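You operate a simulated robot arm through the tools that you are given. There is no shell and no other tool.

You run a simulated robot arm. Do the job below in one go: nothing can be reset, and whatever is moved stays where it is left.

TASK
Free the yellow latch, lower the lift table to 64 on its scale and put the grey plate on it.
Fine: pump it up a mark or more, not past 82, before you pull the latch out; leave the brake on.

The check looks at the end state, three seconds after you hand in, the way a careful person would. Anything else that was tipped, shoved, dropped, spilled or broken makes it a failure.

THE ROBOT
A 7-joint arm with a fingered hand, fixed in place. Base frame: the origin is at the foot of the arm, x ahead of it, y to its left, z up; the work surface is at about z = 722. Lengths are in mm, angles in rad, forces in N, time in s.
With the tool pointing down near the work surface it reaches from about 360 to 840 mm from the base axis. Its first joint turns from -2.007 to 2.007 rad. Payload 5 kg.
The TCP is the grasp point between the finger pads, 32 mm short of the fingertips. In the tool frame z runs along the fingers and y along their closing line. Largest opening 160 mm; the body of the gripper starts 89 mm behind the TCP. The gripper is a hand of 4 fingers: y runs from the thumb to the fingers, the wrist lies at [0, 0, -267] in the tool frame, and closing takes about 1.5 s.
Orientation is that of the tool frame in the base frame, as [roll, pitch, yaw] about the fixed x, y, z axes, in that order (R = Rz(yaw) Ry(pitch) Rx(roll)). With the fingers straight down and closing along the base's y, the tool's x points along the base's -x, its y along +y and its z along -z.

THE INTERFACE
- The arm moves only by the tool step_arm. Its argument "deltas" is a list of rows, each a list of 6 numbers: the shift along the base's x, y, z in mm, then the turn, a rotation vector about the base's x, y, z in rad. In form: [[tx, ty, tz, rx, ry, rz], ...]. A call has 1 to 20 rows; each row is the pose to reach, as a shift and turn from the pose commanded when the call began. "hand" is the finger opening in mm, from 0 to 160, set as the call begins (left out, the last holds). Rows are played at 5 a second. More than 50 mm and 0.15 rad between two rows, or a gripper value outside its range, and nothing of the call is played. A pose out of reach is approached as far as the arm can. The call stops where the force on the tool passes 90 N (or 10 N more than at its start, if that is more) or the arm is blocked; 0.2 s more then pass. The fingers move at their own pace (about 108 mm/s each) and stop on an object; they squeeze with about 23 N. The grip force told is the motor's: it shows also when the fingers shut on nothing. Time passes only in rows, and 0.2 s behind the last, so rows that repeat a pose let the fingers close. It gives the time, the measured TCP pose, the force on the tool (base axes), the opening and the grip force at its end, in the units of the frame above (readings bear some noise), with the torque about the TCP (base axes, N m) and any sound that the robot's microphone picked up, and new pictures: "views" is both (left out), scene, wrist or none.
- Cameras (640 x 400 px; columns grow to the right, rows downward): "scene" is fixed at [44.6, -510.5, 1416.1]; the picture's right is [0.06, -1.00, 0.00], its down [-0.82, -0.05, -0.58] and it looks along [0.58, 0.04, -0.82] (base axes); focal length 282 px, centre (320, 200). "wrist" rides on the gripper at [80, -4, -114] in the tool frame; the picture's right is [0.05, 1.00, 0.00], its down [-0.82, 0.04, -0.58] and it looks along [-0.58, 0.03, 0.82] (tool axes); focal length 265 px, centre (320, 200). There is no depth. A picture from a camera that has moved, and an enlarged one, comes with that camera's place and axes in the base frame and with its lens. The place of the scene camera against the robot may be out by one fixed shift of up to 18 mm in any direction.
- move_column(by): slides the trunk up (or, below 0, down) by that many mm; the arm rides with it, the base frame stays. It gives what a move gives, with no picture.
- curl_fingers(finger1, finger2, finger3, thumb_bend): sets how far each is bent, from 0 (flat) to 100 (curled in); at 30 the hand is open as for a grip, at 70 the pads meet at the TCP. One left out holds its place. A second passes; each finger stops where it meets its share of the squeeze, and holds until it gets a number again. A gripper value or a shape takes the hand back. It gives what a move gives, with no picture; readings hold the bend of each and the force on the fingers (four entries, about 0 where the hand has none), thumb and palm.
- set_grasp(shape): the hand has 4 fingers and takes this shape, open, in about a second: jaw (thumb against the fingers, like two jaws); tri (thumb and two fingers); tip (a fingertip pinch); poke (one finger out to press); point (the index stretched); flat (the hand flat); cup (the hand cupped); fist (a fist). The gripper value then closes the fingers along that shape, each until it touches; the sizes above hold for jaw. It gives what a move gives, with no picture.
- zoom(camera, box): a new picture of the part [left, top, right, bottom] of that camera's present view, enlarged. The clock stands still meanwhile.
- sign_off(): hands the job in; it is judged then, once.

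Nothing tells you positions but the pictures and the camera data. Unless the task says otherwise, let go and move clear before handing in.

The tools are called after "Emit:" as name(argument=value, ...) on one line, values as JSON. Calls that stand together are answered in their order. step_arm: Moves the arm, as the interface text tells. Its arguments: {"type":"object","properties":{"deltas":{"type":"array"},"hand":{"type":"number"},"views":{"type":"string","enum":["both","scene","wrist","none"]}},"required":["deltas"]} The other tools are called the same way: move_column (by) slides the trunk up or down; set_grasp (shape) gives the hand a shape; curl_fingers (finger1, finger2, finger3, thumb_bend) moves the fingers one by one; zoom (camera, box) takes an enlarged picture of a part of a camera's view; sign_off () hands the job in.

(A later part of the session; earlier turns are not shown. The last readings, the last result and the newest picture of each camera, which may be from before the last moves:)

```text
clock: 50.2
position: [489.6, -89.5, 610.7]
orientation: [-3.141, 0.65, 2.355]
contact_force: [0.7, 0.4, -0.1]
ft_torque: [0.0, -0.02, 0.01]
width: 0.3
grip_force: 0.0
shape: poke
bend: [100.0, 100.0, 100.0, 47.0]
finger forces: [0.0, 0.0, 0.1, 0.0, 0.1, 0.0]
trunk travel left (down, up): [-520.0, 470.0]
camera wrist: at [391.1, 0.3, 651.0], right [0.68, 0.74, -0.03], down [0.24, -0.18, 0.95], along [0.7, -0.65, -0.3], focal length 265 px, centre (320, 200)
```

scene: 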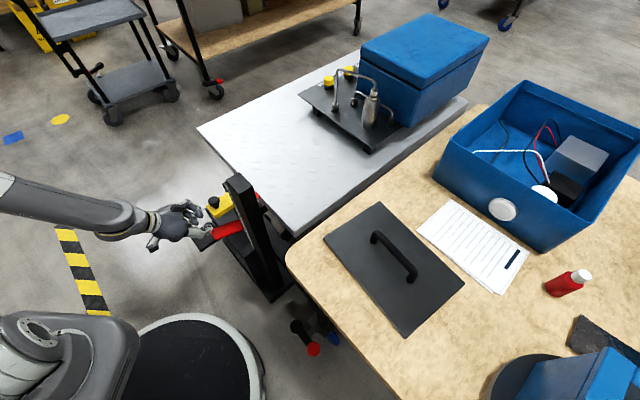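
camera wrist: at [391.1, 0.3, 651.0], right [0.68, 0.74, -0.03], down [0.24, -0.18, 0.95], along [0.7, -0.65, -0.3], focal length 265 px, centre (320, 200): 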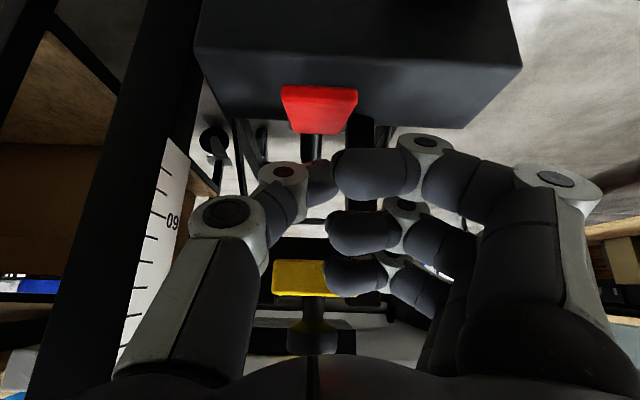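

The thumb tip is lined up above the red lever, and part of the scale is in view. I'll lower toward contact.

Emit:
step_arm(deltas=[[0, 0, -12, 0, 0, 0], [0, 0, -24, 0, 0, 0], [0, 0, -36, 0, 0, 0], [0, 0, -44, 0, 0, 0]], views="both")

Emit:
zoom(camera="scene", box=[130, 180, 290, 280])

```text
clock: 51.2
position: [488.7, -90.2, 565.7]
orientation: [3.141, 0.651, 2.356]
contact_force: [0.8, -0.7, 2.5]
ft_torque: [-0.06, -0.04, 0.04]
width: 0.2
grip_force: 0.0
shape: poke
bend: [100.0, 100.0, 100.0, 47.0]
finger forces: [0.0, 0.0, 0.0, 0.0, 2.7, 0.0]
trunk travel left (down, up): [-520.0, 470.0]
camera wrist: at [390.5, -0.1, 606.0], right [0.68, 0.73, -0.03], down [0.24, -0.18, 0.95], along [0.69, -0.65, -0.3], focal length 265 px, centre (320, 200)
```

scene: 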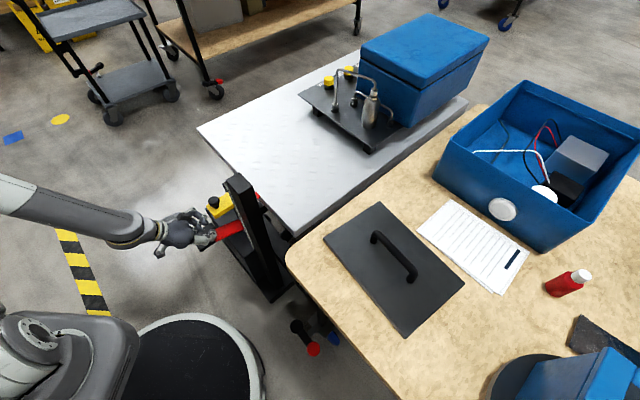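
wrist: 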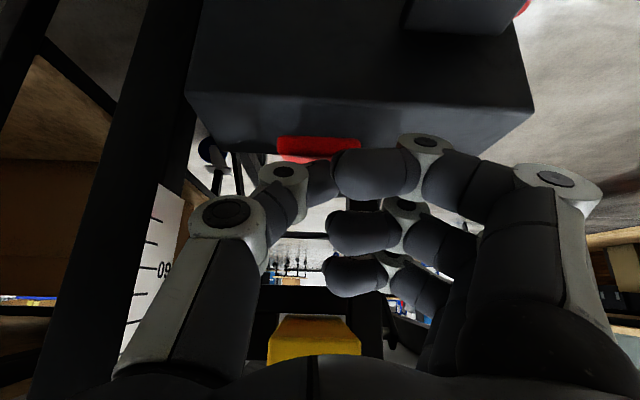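

```text
4.00 times, centred on (210, 230) of scene
camera zoom: at [44.6, -510.5, 1416.1], right [0.06, -1.0, 0.0], down [-0.82, -0.05, -0.58], along [0.58, 0.04, -0.82], focal length 1127 px, centre (760, 80)
```

zoom: 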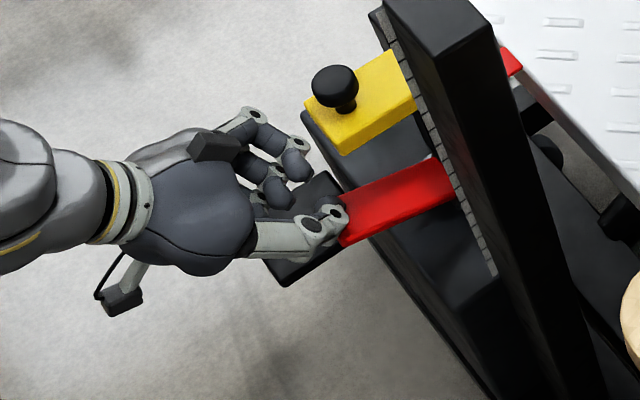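

First contact is 2.7 N on the thumb. I'll press in small increments and check the table after each one.

Emit:
step_arm(deltas=[[0, 0, -5, 0, 0, 0]], views="none")

Emit:
zoom(camera="scene", box=[250, 190, 314, 245])

```text
clock: 51.6
position: [489.2, -90.1, 563.0]
orientation: [-3.141, 0.65, 2.357]
contact_force: [-0.3, -0.6, 3.1]
ft_torque: [-0.05, -0.03, 0.02]
width: 0.0
grip_force: 0.0
shape: poke
bend: [100.0, 100.0, 100.0, 47.0]
finger forces: [0.0, 0.0, 0.1, 0.0, 3.2, 0.0]
trunk travel left (down, up): [-520.0, 470.0]
```

```text
7.27 times, centred on (282, 218) of scene
camera zoom: at [44.6, -510.5, 1416.1], right [0.06, -1.0, 0.0], down [-0.82, -0.05, -0.58], along [0.58, 0.04, -0.82], focal length 2050 px, centre (596, 73)
```

zoom: 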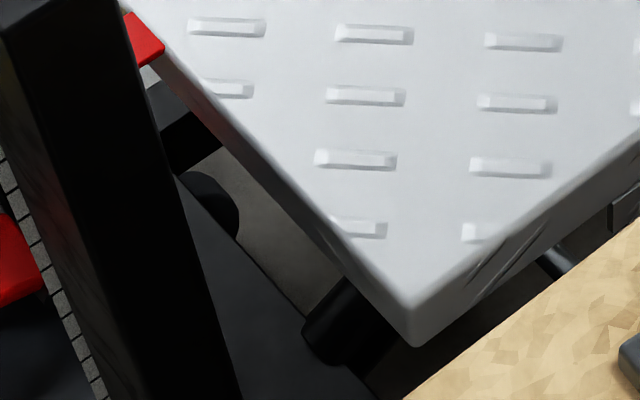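

Emit:
step_arm(deltas=[[0, 0, -5, 0, 0, 0]], views="none")

Emit:
zoom(camera="scene", box=[250, 190, 314, 245])

```text
clock: 52.0
position: [489.3, -90.6, 555.9]
orientation: [-3.141, 0.65, 2.357]
contact_force: [-0.7, 0.2, 3.3]
ft_torque: [0.0, -0.05, 0.02]
width: 0.0
grip_force: 0.0
shape: poke
bend: [100.0, 100.0, 100.0, 47.0]
finger forces: [0.0, 0.0, 0.1, 0.0, 3.5, 0.0]
trunk travel left (down, up): [-520.0, 470.0]
```

```text
7.27 times, centred on (282, 218) of scene
camera zoom: at [44.6, -510.5, 1416.1], right [0.06, -1.0, 0.0], down [-0.82, -0.05, -0.58], along [0.58, 0.04, -0.82], focal length 2050 px, centre (596, 73)
```

zoom: 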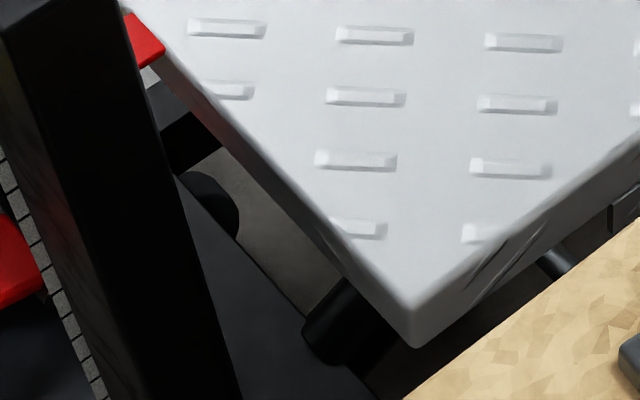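

It may be just beginning to move. I'll press a little more.

Emit:
step_arm(deltas=[[0, 0, -4, 0, 0, 0]], views="none")

Emit:
zoom(camera="scene", box=[250, 190, 314, 245])

```text
clock: 52.4
position: [490.3, -90.9, 551.9]
orientation: [3.141, 0.651, 2.354]
contact_force: [-1.4, 0.5, 4.2]
ft_torque: [-0.03, -0.01, -0.02]
width: 0.0
grip_force: 0.1
shape: poke
bend: [100.0, 100.0, 100.0, 47.0]
finger forces: [0.0, 0.0, 0.0, 0.0, 3.8, 0.0]
trunk travel left (down, up): [-520.0, 470.0]
```

```text
7.27 times, centred on (282, 218) of scene
camera zoom: at [44.6, -510.5, 1416.1], right [0.06, -1.0, 0.0], down [-0.82, -0.05, -0.58], along [0.58, 0.04, -0.82], focal length 2050 px, centre (596, 73)
```

zoom: 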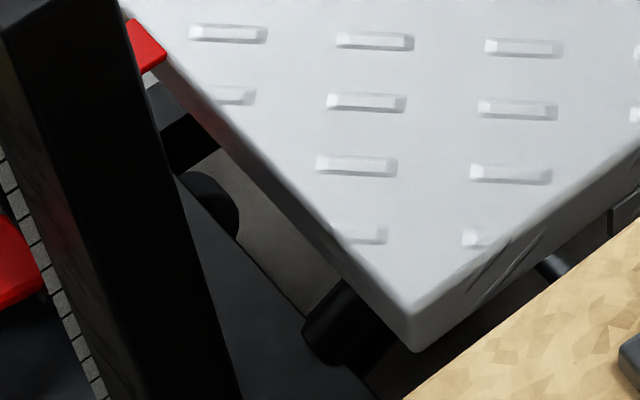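

The red lever lowers the table slowly, and the drop can be controlled. I'll hold this depth a while and watch the scale.

Emit:
step_arm(deltas=[[0, 0, -1, 0, 0, 0], [0, 0, -1, 0, 0, 0], [0, 0, -1, 0, 0, 0], [0, 0, -1, 0, 0, 0], [0, 0, -1, 0, 0, 0]], views="both")

Emit:
zoom(camera="scene", box=[250, 190, 314, 245])

Emit:
zoom(camera="wrist", box=[90, 170, 290, 390])

```text
clock: 53.6
position: [488.8, -90.8, 549.9]
orientation: [3.141, 0.651, 2.356]
contact_force: [-0.9, 0.5, 5.5]
ft_torque: [-0.03, 0.0, -0.01]
width: 0.1
grip_force: 0.0
shape: poke
bend: [100.0, 100.0, 100.0, 47.0]
finger forces: [0.0, 0.0, 0.0, 0.0, 4.0, 0.1]
trunk travel left (down, up): [-520.0, 470.0]
camera wrist: at [390.9, 0.5, 591.3], right [0.68, 0.73, -0.03], down [0.24, -0.18, 0.95], along [0.69, -0.65, -0.3], focal length 265 px, centre (320, 200)
```

scene: 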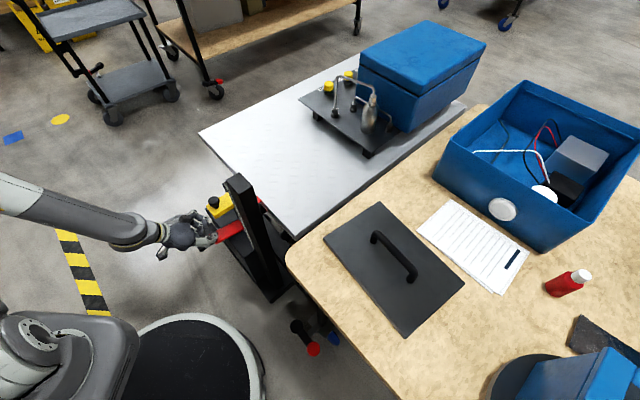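
wrist: 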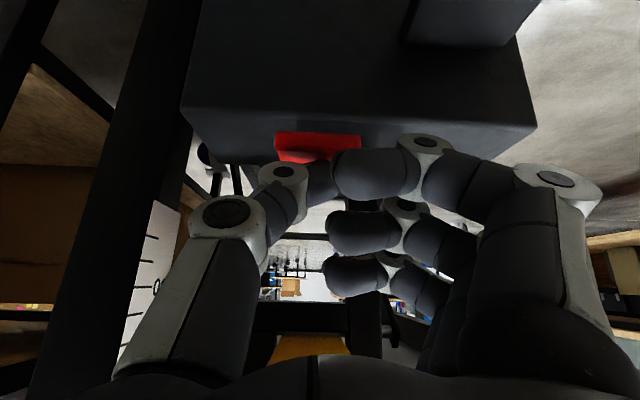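

```text
7.27 times, centred on (282, 218) of scene
camera zoom: at [44.6, -510.5, 1416.1], right [0.06, -1.0, 0.0], down [-0.82, -0.05, -0.58], along [0.58, 0.04, -0.82], focal length 2050 px, centre (596, 73)
```

zoom: 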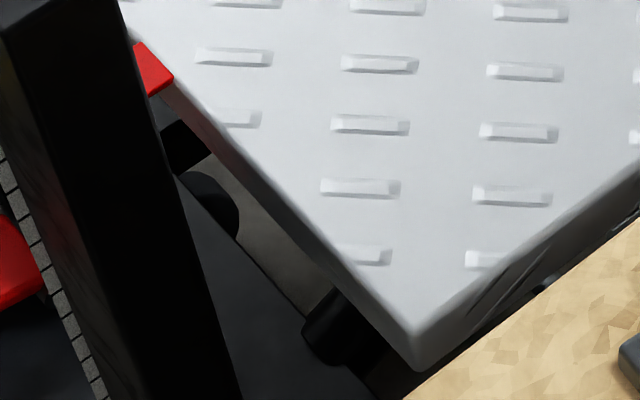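

```text
1.82 times, centred on (190, 280) of wrist
camera zoom: at [390.9, 0.5, 591.3], right [0.68, 0.73, -0.03], down [0.24, -0.18, 0.95], along [0.69, -0.65, -0.3], focal length 483 px, centre (556, 54)
```

zoom: 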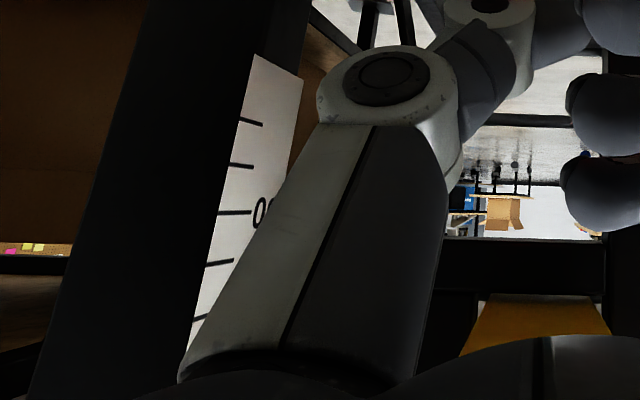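

It's lowering at about 13 mm/s. I'll keep going in chunks, checking progress and that nothing catches.

Emit:
step_arm(deltas=[[0, 0, 0, 0, 0, 0], [0, 0, 0, 0, 0, 0], [0, 0, 0, 0, 0, 0], [0, 0, 0, 0, 0, 0], [0, 0, 0, 0, 0, 0], [0, 0, 0, 0, 0, 0], [0, 0, 0, 0, 0, 0], [0, 0, 0, 0, 0, 0], [0, 0, 0, 0, 0, 0]], views="both")

Emit:
zoom(camera="scene", box=[250, 190, 314, 245])

```text
clock: 55.6
position: [491.3, -89.9, 550.4]
orientation: [3.141, 0.651, 2.356]
contact_force: [-1.8, 0.0, 5.0]
ft_torque: [-0.02, 0.0, 0.0]
width: 0.0
grip_force: 0.1
shape: poke
bend: [100.0, 100.0, 100.0, 47.0]
finger forces: [0.0, 0.0, 0.0, 0.0, 4.1, 0.1]
trunk travel left (down, up): [-520.0, 470.0]
camera wrist: at [390.9, 0.5, 591.3], right [0.68, 0.73, -0.03], down [0.24, -0.18, 0.95], along [0.69, -0.65, -0.3], focal length 265 px, centre (320, 200)
```

scene: 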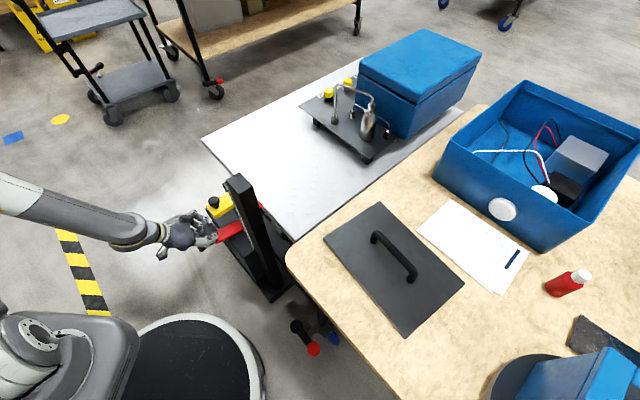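
wrist: 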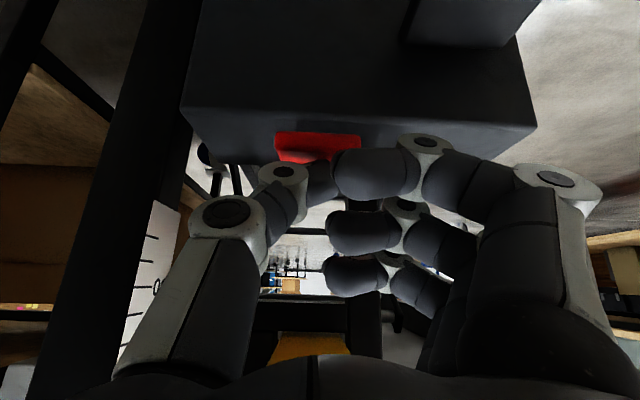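

```text
7.27 times, centred on (282, 218) of scene
camera zoom: at [44.6, -510.5, 1416.1], right [0.06, -1.0, 0.0], down [-0.82, -0.05, -0.58], along [0.58, 0.04, -0.82], focal length 2050 px, centre (596, 73)
```

zoom: 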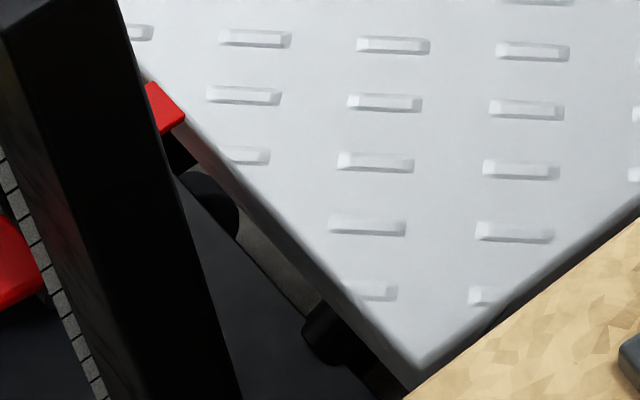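

The table is past its starting height at about 70, with no interference from the latch. I'll continue to roughly 66.

Emit:
step_arm(deltas=[[0, 0, 0, 0, 0, 0], [0, 0, 0, 0, 0, 0], [0, 0, 0, 0, 0, 0], [0, 0, 0, 0, 0, 0], [0, 0, 0, 0, 0, 0], [0, 0, 0, 0, 0, 0], [0, 0, 0, 0, 0, 0], [0, 0, 0, 0, 0, 0], [0, 0, 0, 0, 0, 0], [0, 0, 0, 0, 0, 0], [0, 0, 0, 0, 0, 0], [0, 0, 0, 0, 0, 0]], views="both")

Emit:
zoom(camera="scene", box=[250, 190, 314, 245])

```text
clock: 58.2
position: [489.5, -90.0, 551.5]
orientation: [-3.141, 0.65, 2.357]
contact_force: [-1.5, 0.1, 5.4]
ft_torque: [-0.01, 0.0, -0.01]
width: 0.0
grip_force: 0.0
shape: poke
bend: [100.0, 100.0, 100.0, 47.0]
finger forces: [0.0, 0.0, 0.0, 0.0, 4.1, 0.1]
trunk travel left (down, up): [-520.0, 470.0]
camera wrist: at [390.9, 0.5, 591.3], right [0.68, 0.73, -0.03], down [0.24, -0.18, 0.95], along [0.69, -0.65, -0.3], focal length 265 px, centre (320, 200)
```

scene: 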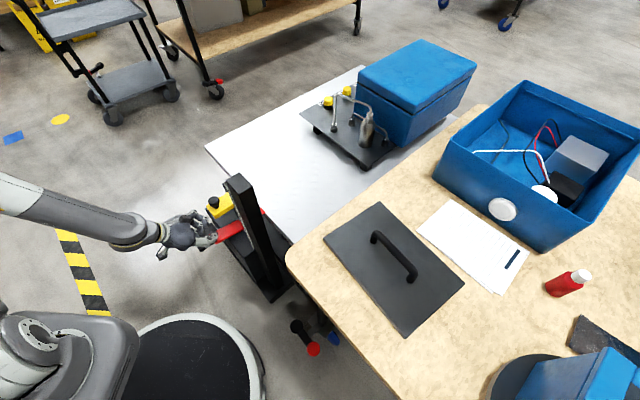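
wrist: 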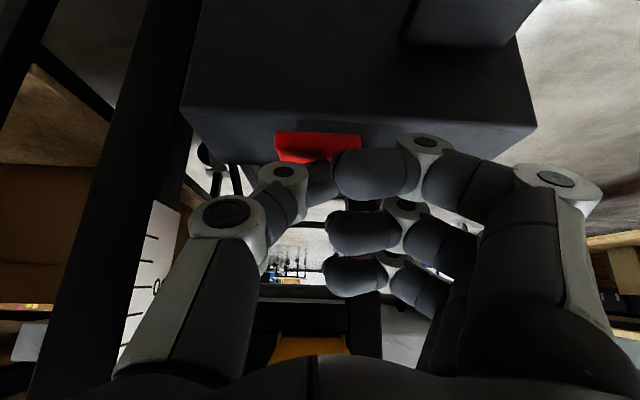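

```text
7.27 times, centred on (282, 218) of scene
camera zoom: at [44.6, -510.5, 1416.1], right [0.06, -1.0, 0.0], down [-0.82, -0.05, -0.58], along [0.58, 0.04, -0.82], focal length 2050 px, centre (596, 73)
```

zoom: 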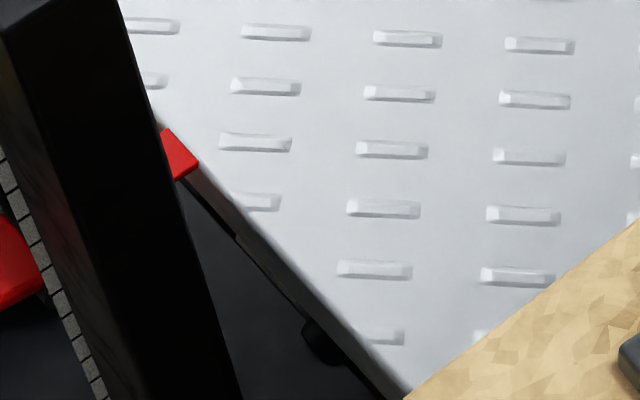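

The table is at about 66. I'll release the lever now, back off and read the scale from a level viewpoint before the final approach.

Emit:
step_arm(deltas=[[0, 0, 30, 0, 0, 0], [-3, 3, 45, 0, 0, 0], [-18, 18, 60, 0, 0, 0], [-38, 30, 80, 0, 0, 0], [-58, 32, 100, 0, 0, 0]], views="scene")

Emit:
set_grasp(shape="jaw")

Emit:
step_arm(deltas=[[0, 0, 0, 0, 0, -0.13], [0, 0, 0, 0, 0, -0.26], [0, 0, 0, 0, 0, -0.39], [0, 0, 0, 0, 0, -0.52], [0, 0, 0, 0, 0, -0.52]], views="both")

Emit:
zoom(camera="scene", box=[250, 190, 314, 245])

```text
clock: 59.4
position: [460.5, -48.3, 645.4]
orientation: [-3.138, 0.649, 2.357]
contact_force: [0.0, 0.1, -0.4]
ft_torque: [-0.01, 0.02, 0.0]
width: 0.0
grip_force: 0.0
shape: poke
bend: [100.0, 100.0, 100.0, 47.0]
finger forces: [0.0, 0.0, 0.1, 0.0, 0.0, 0.1]
out of reach, approached as far as the arm can: row 4, 5
trunk travel left (down, up): [-520.0, 470.0]
```

scene: 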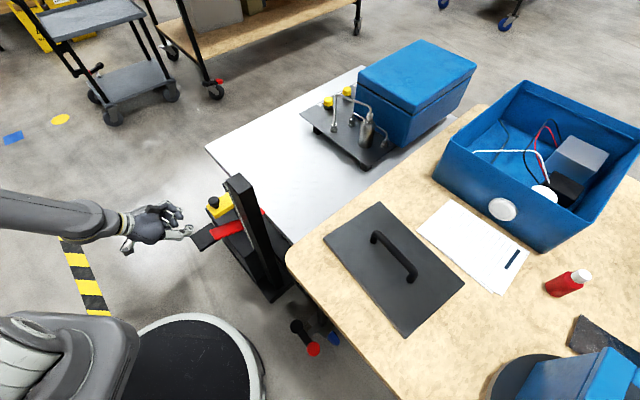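

```text
clock: 60.3
position: [461.0, -49.1, 643.7]
orientation: [-3.137, 0.649, 2.358]
contact_force: [-0.2, 1.3, -0.6]
ft_torque: [-0.02, 0.02, 0.04]
width: 159.8
grip_force: 0.0
shape: jaw
bend: [30.0, 30.0, 30.0, 30.0]
finger forces: [0.0, 0.0, 0.1, 0.1, 0.0, 0.1]
trunk travel left (down, up): [-520.0, 470.0]
```

```text
clock: 61.5
position: [462.5, -50.2, 646.0]
orientation: [-3.142, 0.651, 1.835]
contact_force: [-0.1, 0.3, 0.2]
ft_torque: [-0.02, 0.04, 0.01]
width: 159.8
grip_force: 0.1
shape: jaw
bend: [30.0, 30.0, 30.0, 30.0]
finger forces: [0.0, 0.0, 0.0, 0.1, 0.0, 0.0]
trunk travel left (down, up): [-520.0, 470.0]
camera wrist: at [421.6, 76.6, 686.0], right [0.95, 0.3, -0.03], down [0.12, -0.28, 0.95], along [0.28, -0.91, -0.3], focal length 265 px, centre (320, 200)
```

scene: 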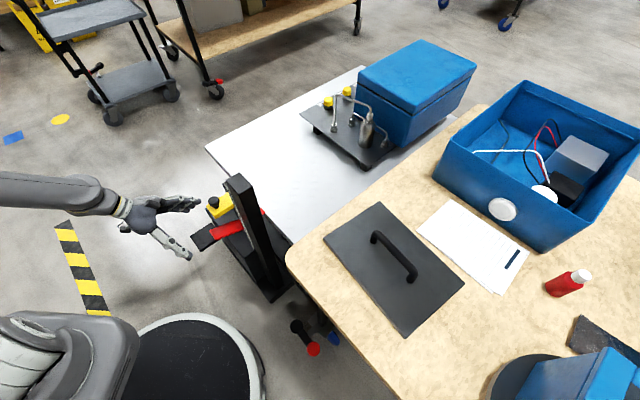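
wrist: 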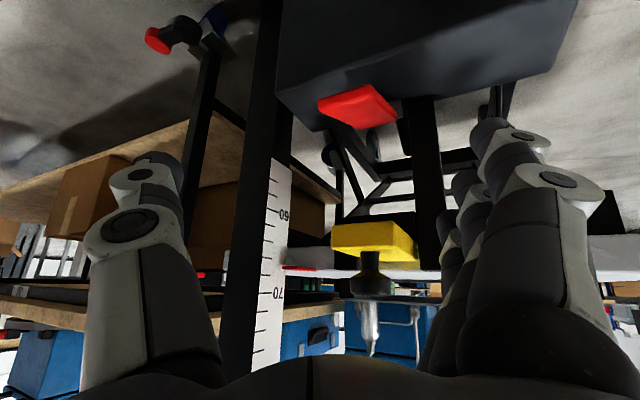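

```text
7.27 times, centred on (282, 218) of scene
camera zoom: at [44.6, -510.5, 1416.1], right [0.06, -1.0, 0.0], down [-0.82, -0.05, -0.58], along [0.58, 0.04, -0.82], focal length 2050 px, centre (596, 73)
```

zoom: 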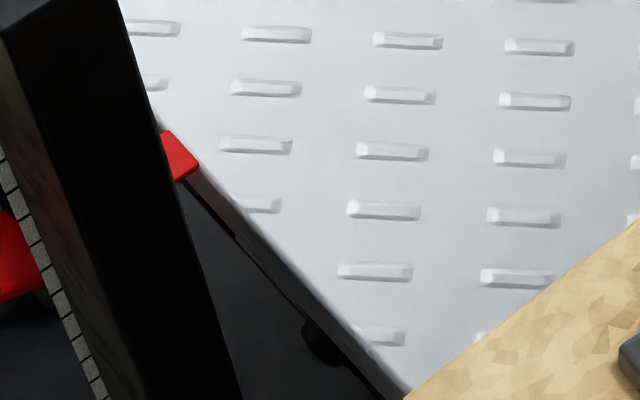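

Now I have a near-level view of the pointer against the scale. I'll zoom in on it.

Emit:
zoom(camera="wrist", box=[240, 200, 340, 310])

Emit:
zoom(camera="wrist", box=[250, 240, 310, 290])

```text
3.64 times, centred on (290, 255) of wrist
camera zoom: at [421.6, 76.6, 686.0], right [0.95, 0.3, -0.03], down [0.12, -0.28, 0.95], along [0.28, -0.91, -0.3], focal length 965 px, centre (429, 0)
```

zoom: 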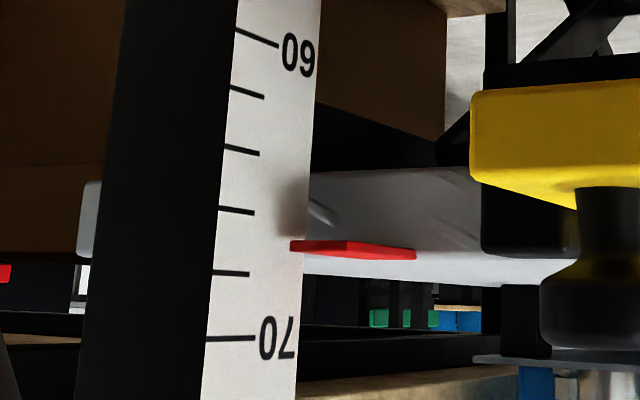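

```text
8.00 times, centred on (280, 265) of wrist
camera zoom: at [421.6, 76.6, 686.0], right [0.95, 0.3, -0.03], down [0.12, -0.28, 0.95], along [0.28, -0.91, -0.3], focal length 2123 px, centre (640, -320)
```

zoom: 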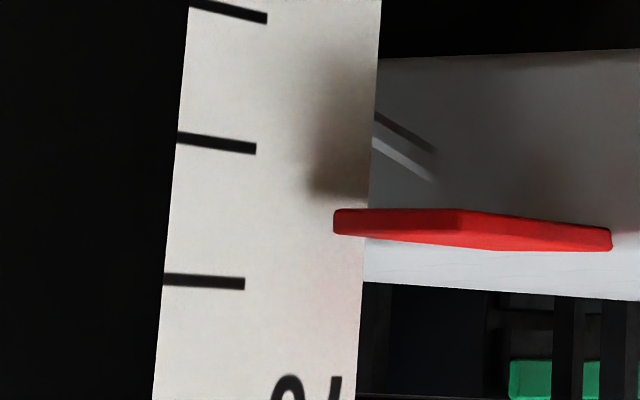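

The reading is about 66.9, which calibrates my scene tracking: the starting value was about 72, so it was pumped to about 75.5. I need another 29 mm down. I'll return to the lever.

Emit:
step_arm(deltas=[[0, 0, 0, 0, 0, 0.13], [0, 0, 0, 0, 0, 0.26], [0, 0, 0, 0, 0, 0.39], [0, 0, 0, 0, 0, 0.52], [0, 0, 0, 0, 0, 0.52]], views="none")

Emit:
set_grasp(shape="poke")

Emit:
step_arm(deltas=[[10, -14, -10, 0, 0, 0], [20, -28, -22, 0, 0, 0], [28, -41, -38, 0, 0, 0], [28, -41, -55, 0, 0, 0], [28, -41, -65, 0, 0, 0], [28, -41, -65, 0, 0, 0]], views="both")

```text
clock: 62.7
position: [462.7, -50.6, 644.0]
orientation: [3.141, 0.651, 2.358]
contact_force: [-0.2, -0.4, -0.2]
ft_torque: [-0.02, 0.01, -0.06]
width: 159.7
grip_force: 0.1
shape: jaw
bend: [30.0, 30.0, 30.0, 30.0]
finger forces: [0.0, 0.0, 0.1, 0.1, 0.0, 0.1]
trunk travel left (down, up): [-520.0, 470.0]
```

```text
clock: 63.6
position: [462.3, -50.8, 644.3]
orientation: [-3.14, 0.65, 2.355]
contact_force: [-0.6, 0.5, -0.6]
ft_torque: [-0.01, -0.01, 0.01]
width: 0.0
grip_force: 0.2
shape: poke
bend: [100.0, 100.0, 100.0, 47.0]
finger forces: [0.0, 0.0, 0.1, 0.1, 0.1, 0.0]
trunk travel left (down, up): [-520.0, 470.0]
```

```text
clock: 65.0
position: [490.3, -92.1, 580.7]
orientation: [-3.141, 0.649, 2.356]
contact_force: [-0.8, -0.1, 0.1]
ft_torque: [0.0, 0.02, 0.0]
width: 0.1
grip_force: 0.1
shape: poke
bend: [100.0, 100.0, 100.0, 47.0]
finger forces: [0.0, 0.1, 0.0, 0.0, 0.1, 0.0]
trunk travel left (down, up): [-520.0, 470.0]
camera wrist: at [392.3, -0.5, 620.7], right [0.68, 0.73, -0.03], down [0.24, -0.18, 0.95], along [0.69, -0.65, -0.3], focal length 265 px, centre (320, 200)
```

scene: 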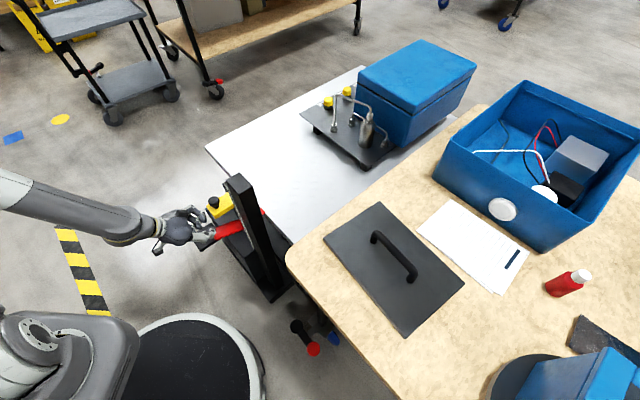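
wrist: 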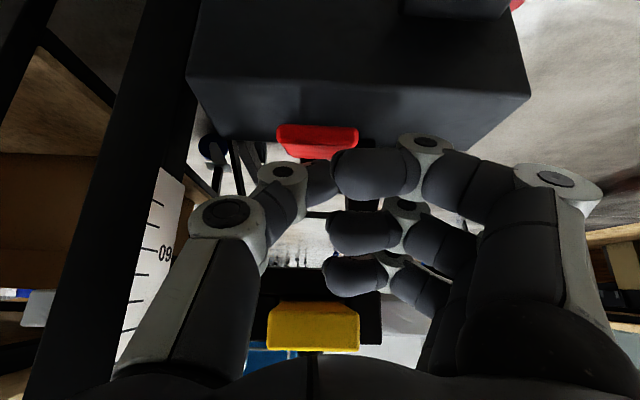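

I'm back above the lever. I'll press to the same depth for roughly half of the remaining drop and check.

Emit:
step_arm(deltas=[[0, 0, -12, 0, 0, 0], [0, 0, -22, 0, 0, 0], [0, 0, -30, 0, 0, 0], [0, 0, -30, 0, 0, 0], [0, 0, -30, 0, 0, 0], [0, 0, -30, 0, 0, 0], [0, 0, -30, 0, 0, 0]], views="none")

Emit:
zoom(camera="scene", box=[250, 190, 314, 245])

```text
clock: 66.6
position: [491.1, -92.0, 550.4]
orientation: [3.141, 0.651, 2.357]
contact_force: [-0.4, 1.3, 5.3]
ft_torque: [0.02, 0.0, 0.01]
width: 0.0
grip_force: 0.0
shape: poke
bend: [100.0, 100.0, 100.0, 47.0]
finger forces: [0.1, 0.0, 0.0, 0.0, 4.1, 0.0]
trunk travel left (down, up): [-520.0, 470.0]
```

```text
7.27 times, centred on (282, 218) of scene
camera zoom: at [44.6, -510.5, 1416.1], right [0.06, -1.0, 0.0], down [-0.82, -0.05, -0.58], along [0.58, 0.04, -0.82], focal length 2050 px, centre (596, 73)
```

zoom: 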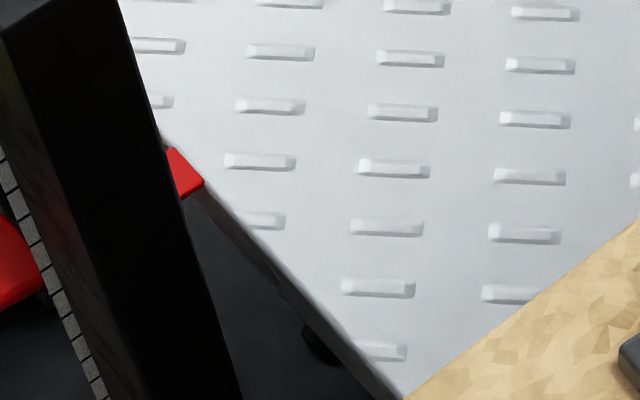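

It's at about 65.5. Holding a bit longer.

Emit:
step_arm(deltas=[[0, 0, 0, 0, 0, 0], [0, 0, 0, 0, 0, 0], [0, 0, 0, 0, 0, 0]], views="none")

Emit:
zoom(camera="scene", box=[250, 190, 314, 245])

```text
clock: 67.4
position: [491.3, -91.8, 550.2]
orientation: [-3.142, 0.65, 2.356]
contact_force: [-0.6, 1.0, 6.3]
ft_torque: [-0.01, -0.02, -0.03]
width: 0.1
grip_force: 0.1
shape: poke
bend: [100.0, 100.0, 100.0, 47.0]
finger forces: [0.1, 0.0, 0.0, 0.0, 4.0, 0.0]
trunk travel left (down, up): [-520.0, 470.0]
```

```text
7.27 times, centred on (282, 218) of scene
camera zoom: at [44.6, -510.5, 1416.1], right [0.06, -1.0, 0.0], down [-0.82, -0.05, -0.58], along [0.58, 0.04, -0.82], focal length 2050 px, centre (596, 73)
```

zoom: 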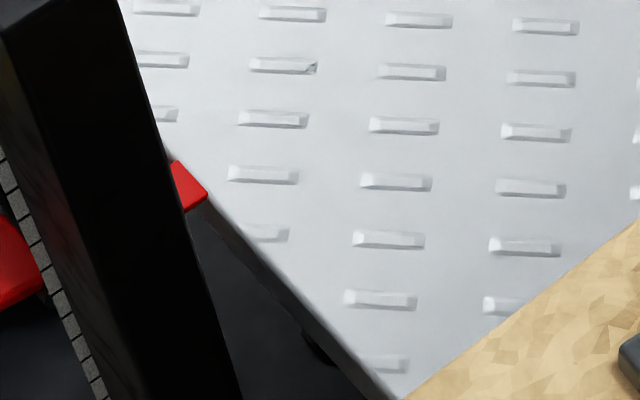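

About 64.4, with roughly 4 mm to go. One short hold and then the release should land it.

Emit:
step_arm(deltas=[[0, 0, 0, 0, 0, 0], [0, 0, 30, 0, 0, 0], [-2, 2, 45, 0, 0, 0]], views="none")

Emit:
zoom(camera="scene", box=[250, 190, 314, 245])

```text
clock: 68.2
position: [487.0, -89.1, 594.1]
orientation: [-3.142, 0.65, 2.357]
contact_force: [0.2, 0.4, 0.4]
ft_torque: [0.03, 0.01, 0.02]
width: 0.4
grip_force: 0.1
shape: poke
bend: [100.0, 100.0, 100.0, 47.0]
finger forces: [0.0, 0.1, 0.1, 0.0, 0.0, 0.1]
trunk travel left (down, up): [-520.0, 470.0]
```

```text
7.27 times, centred on (282, 218) of scene
camera zoom: at [44.6, -510.5, 1416.1], right [0.06, -1.0, 0.0], down [-0.82, -0.05, -0.58], along [0.58, 0.04, -0.82], focal length 2050 px, centre (596, 73)
```

zoom: 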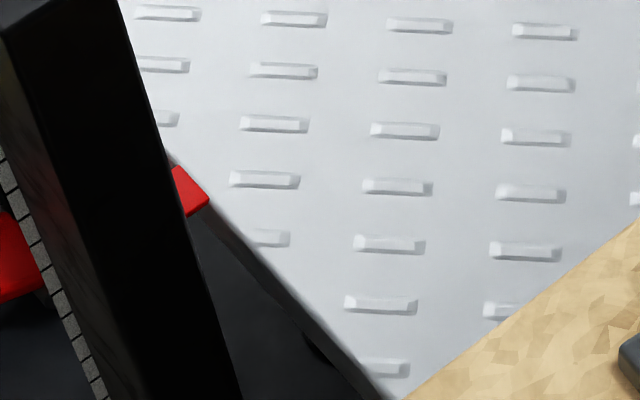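

Tracking predicts almost exactly 64. I'll back off and verify on the scale from the level viewpoint.

Emit:
step_arm(deltas=[[-8, 12, 14, 0, 0, 0], [-16, 24, 30, 0, 0, 0], [-24, 38, 50, 0, 0, 0], [-24, 38, 50, 0, 0, 0]], views="none")

Emit:
set_grasp(shape="jaw")

Emit:
step_arm(deltas=[[0, 0, 0, 0, 0, -0.13], [0, 0, 0, 0, 0, -0.26], [0, 0, 0, 0, 0, -0.39], [0, 0, 0, 0, 0, -0.52], [0, 0, 0, 0, 0, -0.52]], views="wrist")

Emit:
zoom(camera="wrist", box=[250, 220, 310, 270])

Emit:
zoom(camera="wrist", box=[240, 190, 340, 300])

```text
clock: 69.2
position: [462.8, -50.4, 645.6]
orientation: [-3.141, 0.651, 2.355]
contact_force: [0.6, 0.1, -0.4]
ft_torque: [-0.03, 0.0, 0.02]
width: 0.0
grip_force: 0.1
shape: poke
bend: [100.0, 100.0, 100.0, 47.0]
finger forces: [0.1, 0.1, 0.0, 0.0, 0.0, 0.0]
trunk travel left (down, up): [-520.0, 470.0]
```

```text
clock: 70.1
position: [463.0, -50.6, 645.6]
orientation: [3.141, 0.651, 2.356]
contact_force: [-0.2, -0.4, 0.9]
ft_torque: [-0.01, -0.03, -0.03]
width: 160.1
grip_force: 0.0
shape: jaw
bend: [30.0, 30.0, 30.0, 30.0]
finger forces: [0.0, 0.1, 0.0, 0.0, 0.0, 0.0]
trunk travel left (down, up): [-520.0, 470.0]
```

```text
clock: 71.3
position: [463.3, -51.8, 645.8]
orientation: [-3.141, 0.651, 1.836]
contact_force: [0.2, -0.3, -0.6]
ft_torque: [-0.01, -0.02, 0.0]
width: 159.8
grip_force: 0.1
shape: jaw
bend: [30.0, 30.0, 30.0, 30.0]
finger forces: [0.0, 0.0, 0.0, 0.0, 0.1, 0.1]
trunk travel left (down, up): [-520.0, 470.0]
camera wrist: at [424.1, 75.2, 686.0], right [0.95, 0.3, -0.03], down [0.12, -0.28, 0.95], along [0.28, -0.91, -0.3], focal length 265 px, centre (320, 200)
```

wrist: 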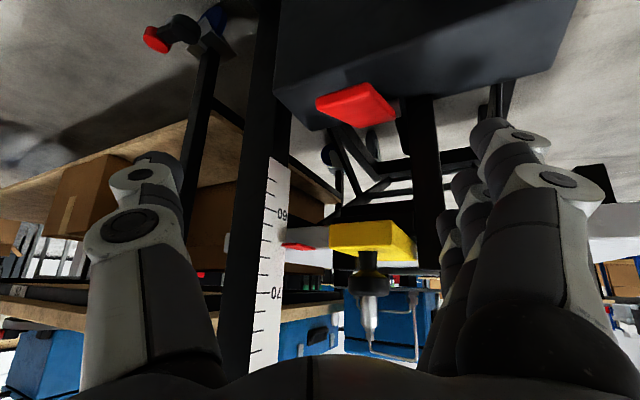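

```text
8.00 times, centred on (280, 245) of wrist
camera zoom: at [424.1, 75.2, 686.0], right [0.95, 0.3, -0.03], down [0.12, -0.28, 0.95], along [0.28, -0.91, -0.3], focal length 2123 px, centre (640, -160)
```

zoom: 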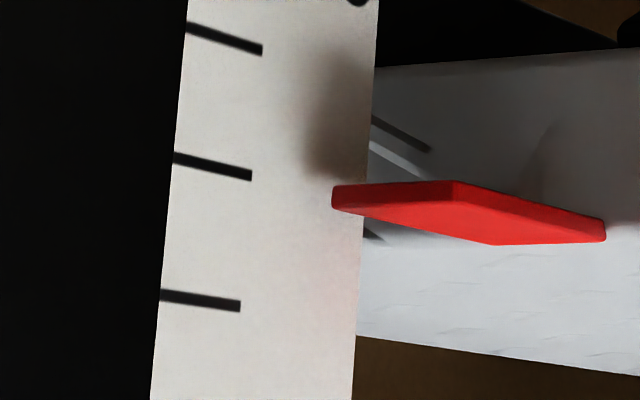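

```text
3.64 times, centred on (290, 245) of wrist
camera zoom: at [424.1, 75.2, 686.0], right [0.95, 0.3, -0.03], down [0.12, -0.28, 0.95], along [0.28, -0.91, -0.3], focal length 965 px, centre (429, 36)
```

zoom: 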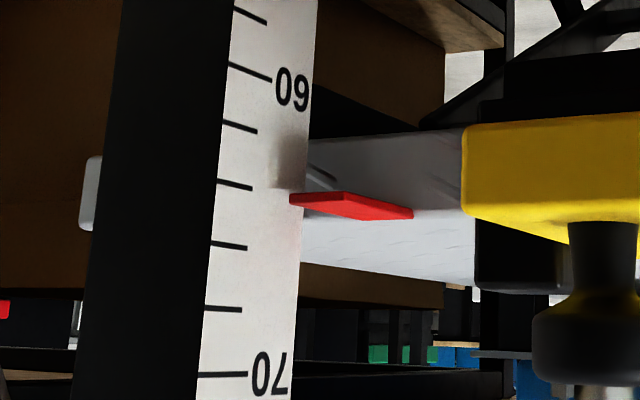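

The scale reads 64.1, so the table height is set. Next is the grey plate. I'll ride the column up, straighten the hand and go high over to the bench.

Emit:
move_column(by=300)

Emit:
step_arm(deltas=[[0, 0, 20, 0.125, 0.034, 0], [0, 0, 40, 0.25, 0.068, 0], [0, 0, 60, 0.376, 0.102, 0], [0, 0, 80, 0.5, 0.136, 0], [0, 0, 100, 0.628, 0.17, 0], [0, 0, 110, 0.628, 0.17, 0]], views="scene")

```text
clock: 74.3
position: [463.9, -51.4, 945.5]
orientation: [-3.142, 0.651, 1.835]
contact_force: [0.0, -0.2, -0.7]
ft_torque: [0.0, -0.06, 0.0]
width: 160.0
grip_force: 0.2
shape: jaw
bend: [30.0, 30.0, 30.0, 30.0]
finger forces: [0.1, 0.0, 0.0, 0.1, 0.0, 0.0]
trunk travel left (down, up): [-820.0, 170.0]
```

```text
clock: 75.7
position: [464.3, -52.2, 1057.5]
orientation: [3.141, -0.002, 1.835]
contact_force: [-0.4, -0.6, 0.6]
ft_torque: [-0.03, 0.01, -0.01]
width: 159.7
grip_force: 0.1
shape: jaw
bend: [30.0, 30.0, 30.0, 30.0]
finger forces: [0.1, 0.0, 0.0, 0.1, 0.0, 0.0]
trunk travel left (down, up): [-820.0, 170.0]
```

scene: 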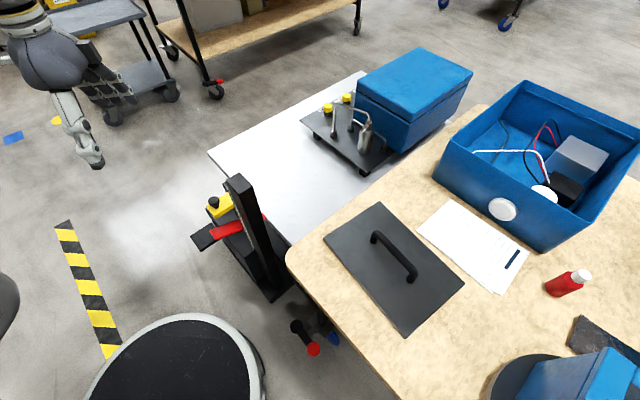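

I'm high and clear. I'll swing over to view the plate and its handle with the wrist camera.

Emit:
step_arm(deltas=[[3, -43, 0, 0, 0, -0.103], [6, -87, 0, 0, 0, -0.207], [10, -130, 0, 0, 0, -0.31], [13, -174, 0, 0, 0, -0.413], [16, -217, 0, 0, 0, -0.517], [20, -260, 0, 0, 0, -0.62], [23, -304, 0, 0, 0, -0.724], [26, -348, 0, 0, 0, -0.827], [30, -391, 0, 0, 0, -0.93], [33, -434, 0, 0, 0, -1.034], [36, -478, -5, 0, 0, -1.137]], views="both")

```text
clock: 78.1
position: [501.3, -531.9, 1046.6]
orientation: [-3.139, -0.002, 0.697]
contact_force: [-0.3, 0.4, -0.8]
ft_torque: [0.02, -0.03, -0.03]
width: 159.8
grip_force: 0.0
shape: jaw
bend: [30.0, 30.0, 30.0, 30.0]
finger forces: [0.1, 0.0, 0.0, 0.0, 0.0, 0.0]
trunk travel left (down, up): [-820.0, 170.0]
camera wrist: at [557.8, -477.5, 1160.0], right [0.68, -0.73, 0.0], down [-0.6, -0.56, 0.58], along [-0.42, -0.39, -0.82], focal length 265 px, centre (320, 200)
```

scene: 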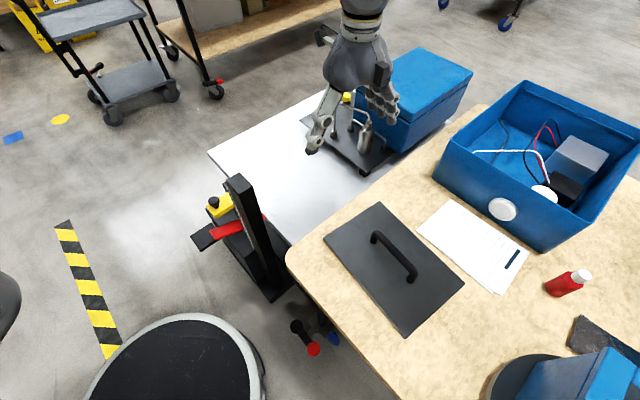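
wrist: 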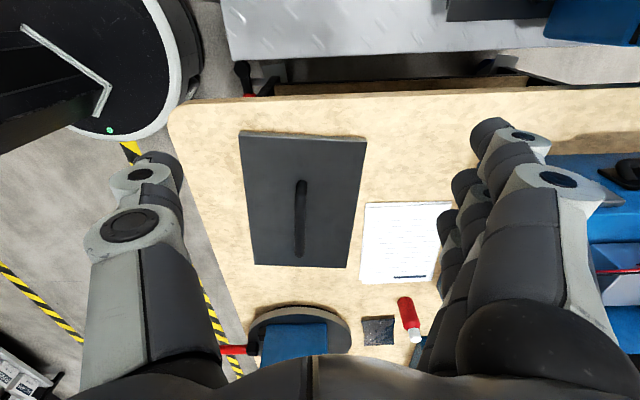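

Emit:
zoom(camera="wrist", box=[220, 120, 390, 280])

Emit:
zoom(camera="scene", box=[310, 190, 480, 345])

```text
2.50 times, centred on (305, 200) of wrist
camera zoom: at [557.8, -477.5, 1160.0], right [0.68, -0.73, 0.0], down [-0.6, -0.56, 0.58], along [-0.42, -0.39, -0.82], focal length 664 px, centre (358, 200)
```

zoom: 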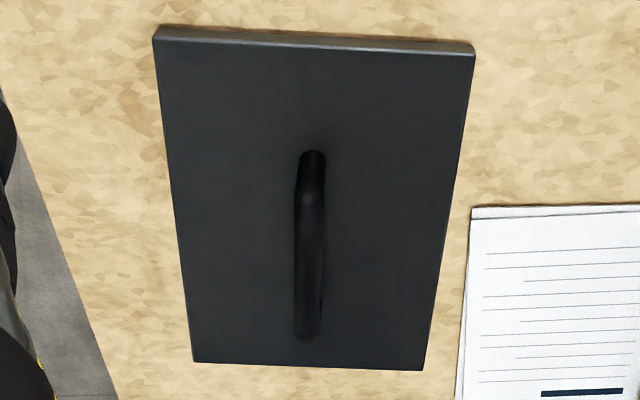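

```text
2.58 times, centred on (395, 268) of scene
camera zoom: at [44.6, -510.5, 1416.1], right [0.06, -1.0, 0.0], down [-0.82, -0.05, -0.58], along [0.58, 0.04, -0.82], focal length 727 px, centre (126, 26)
```

zoom: 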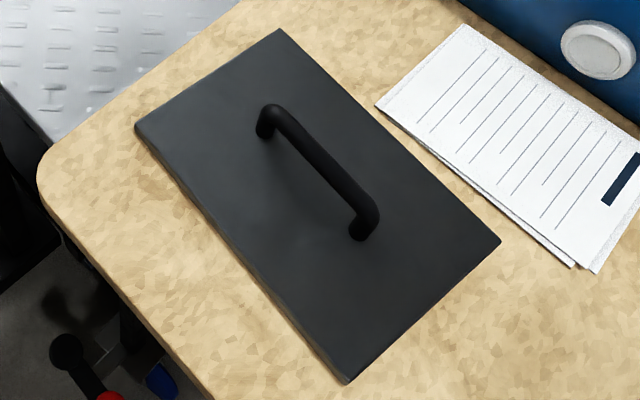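

Triangulating from two wrist views puts the plate top at z about 780, so the bench is higher than I assumed. The handle bar is centred at [322, -652] with its top near 823, pointing at about 40°. I'll move above it.

Emit:
step_arm(deltas=[[-30, -20, -20, 0, 0, 0.005], [-60, -40, -40, 0, 0, 0.005], [-90, -60, -65, 0, 0, 0.005], [-120, -80, -90, 0, 0, 0.005], [-150, -100, -115, 0, 0, 0.005], [-179, -120, -140, 0, 0, 0.005]], views="both")

```text
clock: 79.5
position: [322.2, -650.3, 911.9]
orientation: [-3.141, -0.002, 0.703]
contact_force: [0.1, -0.9, -0.6]
ft_torque: [0.03, -0.02, 0.0]
width: 160.1
grip_force: 0.1
shape: jaw
bend: [30.0, 30.0, 30.0, 30.0]
finger forces: [0.0, 0.1, 0.0, 0.0, 0.0, 0.0]
trunk travel left (down, up): [-820.0, 170.0]
camera wrist: at [378.0, -595.8, 1023.8], right [0.69, -0.73, 0.0], down [-0.59, -0.56, 0.58], along [-0.42, -0.4, -0.82], focal length 265 px, centre (320, 200)
```

scene: 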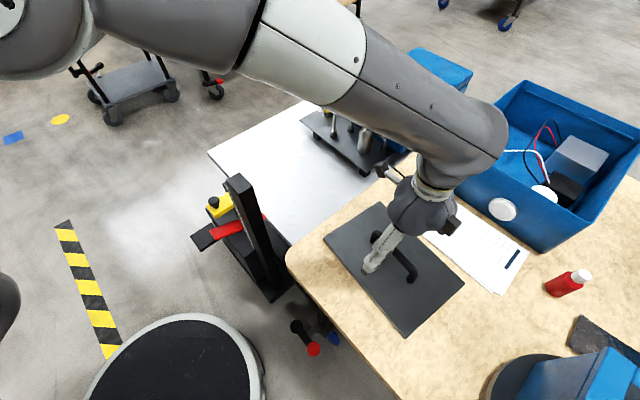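
wrist: 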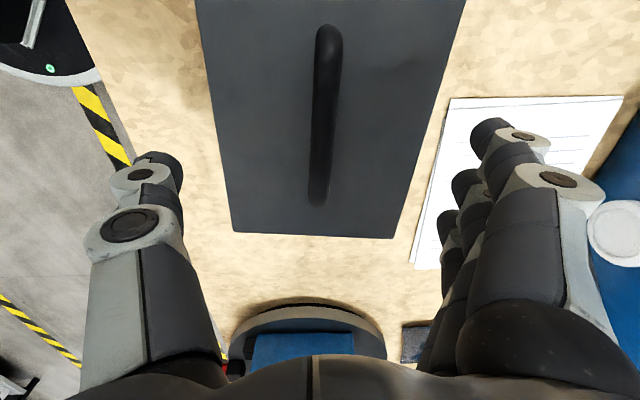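

The alignment matches. I'll narrow the opening and descend around the handle.

Emit:
step_arm(deltas=[[0, -1, -20, 0, 0, 0], [0, -1, -40, 0, 0, 0], [0, -1, -60, 0, 0, 0], [0, -1, -75, 0, 0, 0], [0, -1, -85, 0, 0, 0], [0, -1, -88, 0, 0, 0]], hand=70, views="both")

Emit:
zoom(camera="wrist", box=[160, 40, 480, 280])

```text
clock: 80.9
position: [321.5, -653.2, 827.7]
orientation: [3.133, 0.002, 0.702]
contact_force: [-0.2, 0.6, 34.8]
ft_torque: [0.26, 0.06, 0.07]
width: 70.1
grip_force: 0.1
shape: jaw
bend: [74.0, 74.0, 73.0, 70.0]
finger forces: [6.8, 5.7, 4.7, 0.0, 18.1, 0.0]
trunk travel left (down, up): [-820.0, 170.0]
camera wrist: at [378.1, -596.6, 940.4], right [0.69, -0.73, 0.01], down [-0.6, -0.55, 0.58], along [-0.42, -0.4, -0.81], focal length 265 px, centre (320, 200)
```

scene: 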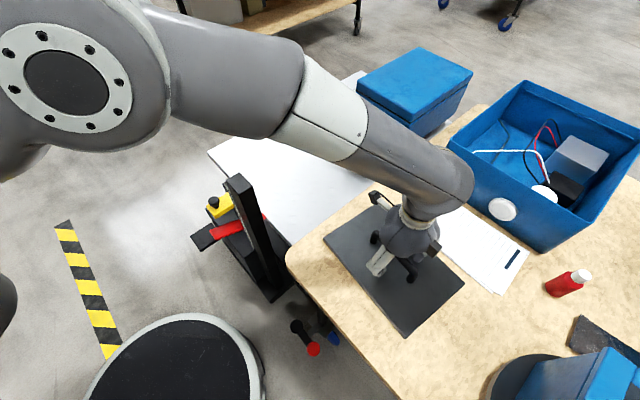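
wrist: 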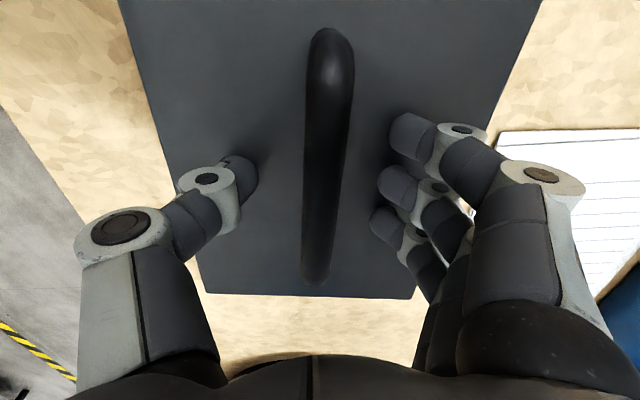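

```text
1.67 times, centred on (320, 160) of wrist
camera zoom: at [378.1, -596.6, 940.4], right [0.69, -0.73, 0.01], down [-0.6, -0.55, 0.58], along [-0.42, -0.4, -0.81], focal length 442 px, centre (320, 267)
```

zoom: 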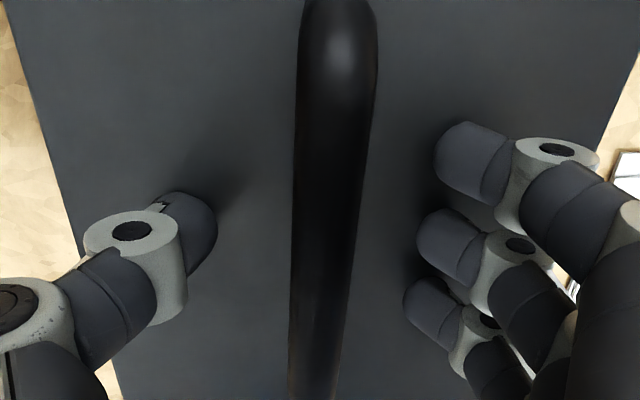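

The fingertips touched the plate. I'll raise about 12 mm first and then close on the bar.

Emit:
step_arm(deltas=[[0, 0, 6, 0, 0, 0], [0, 0, 12, 0, 0, 0], [0, 0, 12, 0, 0, 0]], views="none")

Emit:
step_arm(deltas=[[0, 0, 0, 0, 0, 0], [0, 0, 0, 0, 0, 0], [0, 0, 0, 0, 0, 0], [0, 0, 0, 0, 0, 0], [0, 0, 0, 0, 0, 0], [0, 0, 0, 0, 0, 0], [0, 0, 0, 0, 0, 0], [0, 0, 0, 0, 0, 0]], hand=0, views="wrist")

Emit:
zoom(camera="wrist", box=[160, 40, 480, 280])

```text
clock: 81.7
position: [320.4, -650.5, 835.6]
orientation: [3.142, -0.001, 0.703]
contact_force: [0.1, -0.3, -0.2]
ft_torque: [0.04, 0.02, -0.04]
width: 70.2
grip_force: 0.2
shape: jaw
bend: [73.0, 73.0, 73.0, 70.0]
finger forces: [0.0, 0.0, 0.0, 0.0, 0.1, 0.0]
trunk travel left (down, up): [-820.0, 170.0]
```

```text
clock: 83.5
position: [321.5, -651.3, 834.6]
orientation: [-3.139, -0.001, 0.703]
contact_force: [0.3, 0.3, 0.6]
ft_torque: [0.01, -0.01, 0.0]
width: 0.2
grip_force: 23.3
shape: jaw
bend: [67.0, 64.0, 67.0, 67.0]
finger forces: [5.4, 0.0, 5.3, 0.1, 0.4, 0.0]
trunk travel left (down, up): [-820.0, 170.0]
camera wrist: at [378.3, -596.5, 946.9], right [0.69, -0.73, 0.0], down [-0.59, -0.56, 0.58], along [-0.42, -0.39, -0.82], focal length 265 px, centre (320, 200)
```

wrist: 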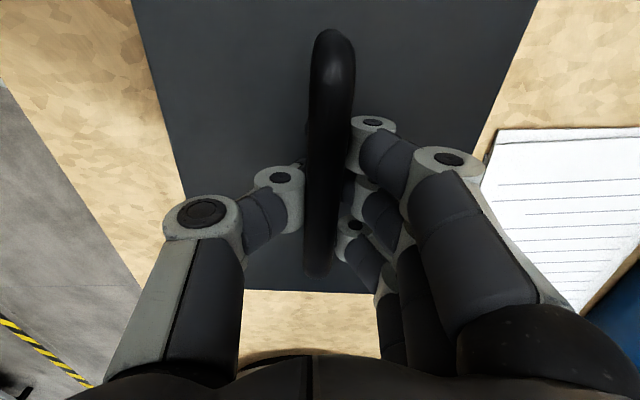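

```text
1.67 times, centred on (320, 160) of wrist
camera zoom: at [378.3, -596.5, 946.9], right [0.69, -0.73, 0.0], down [-0.59, -0.56, 0.58], along [-0.42, -0.39, -0.82], focal length 442 px, centre (320, 267)
```

zoom: 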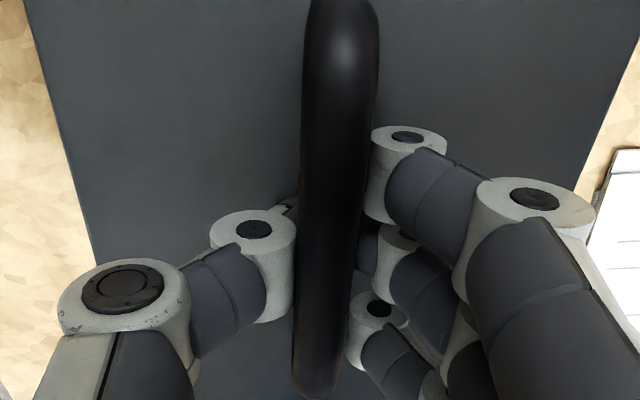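

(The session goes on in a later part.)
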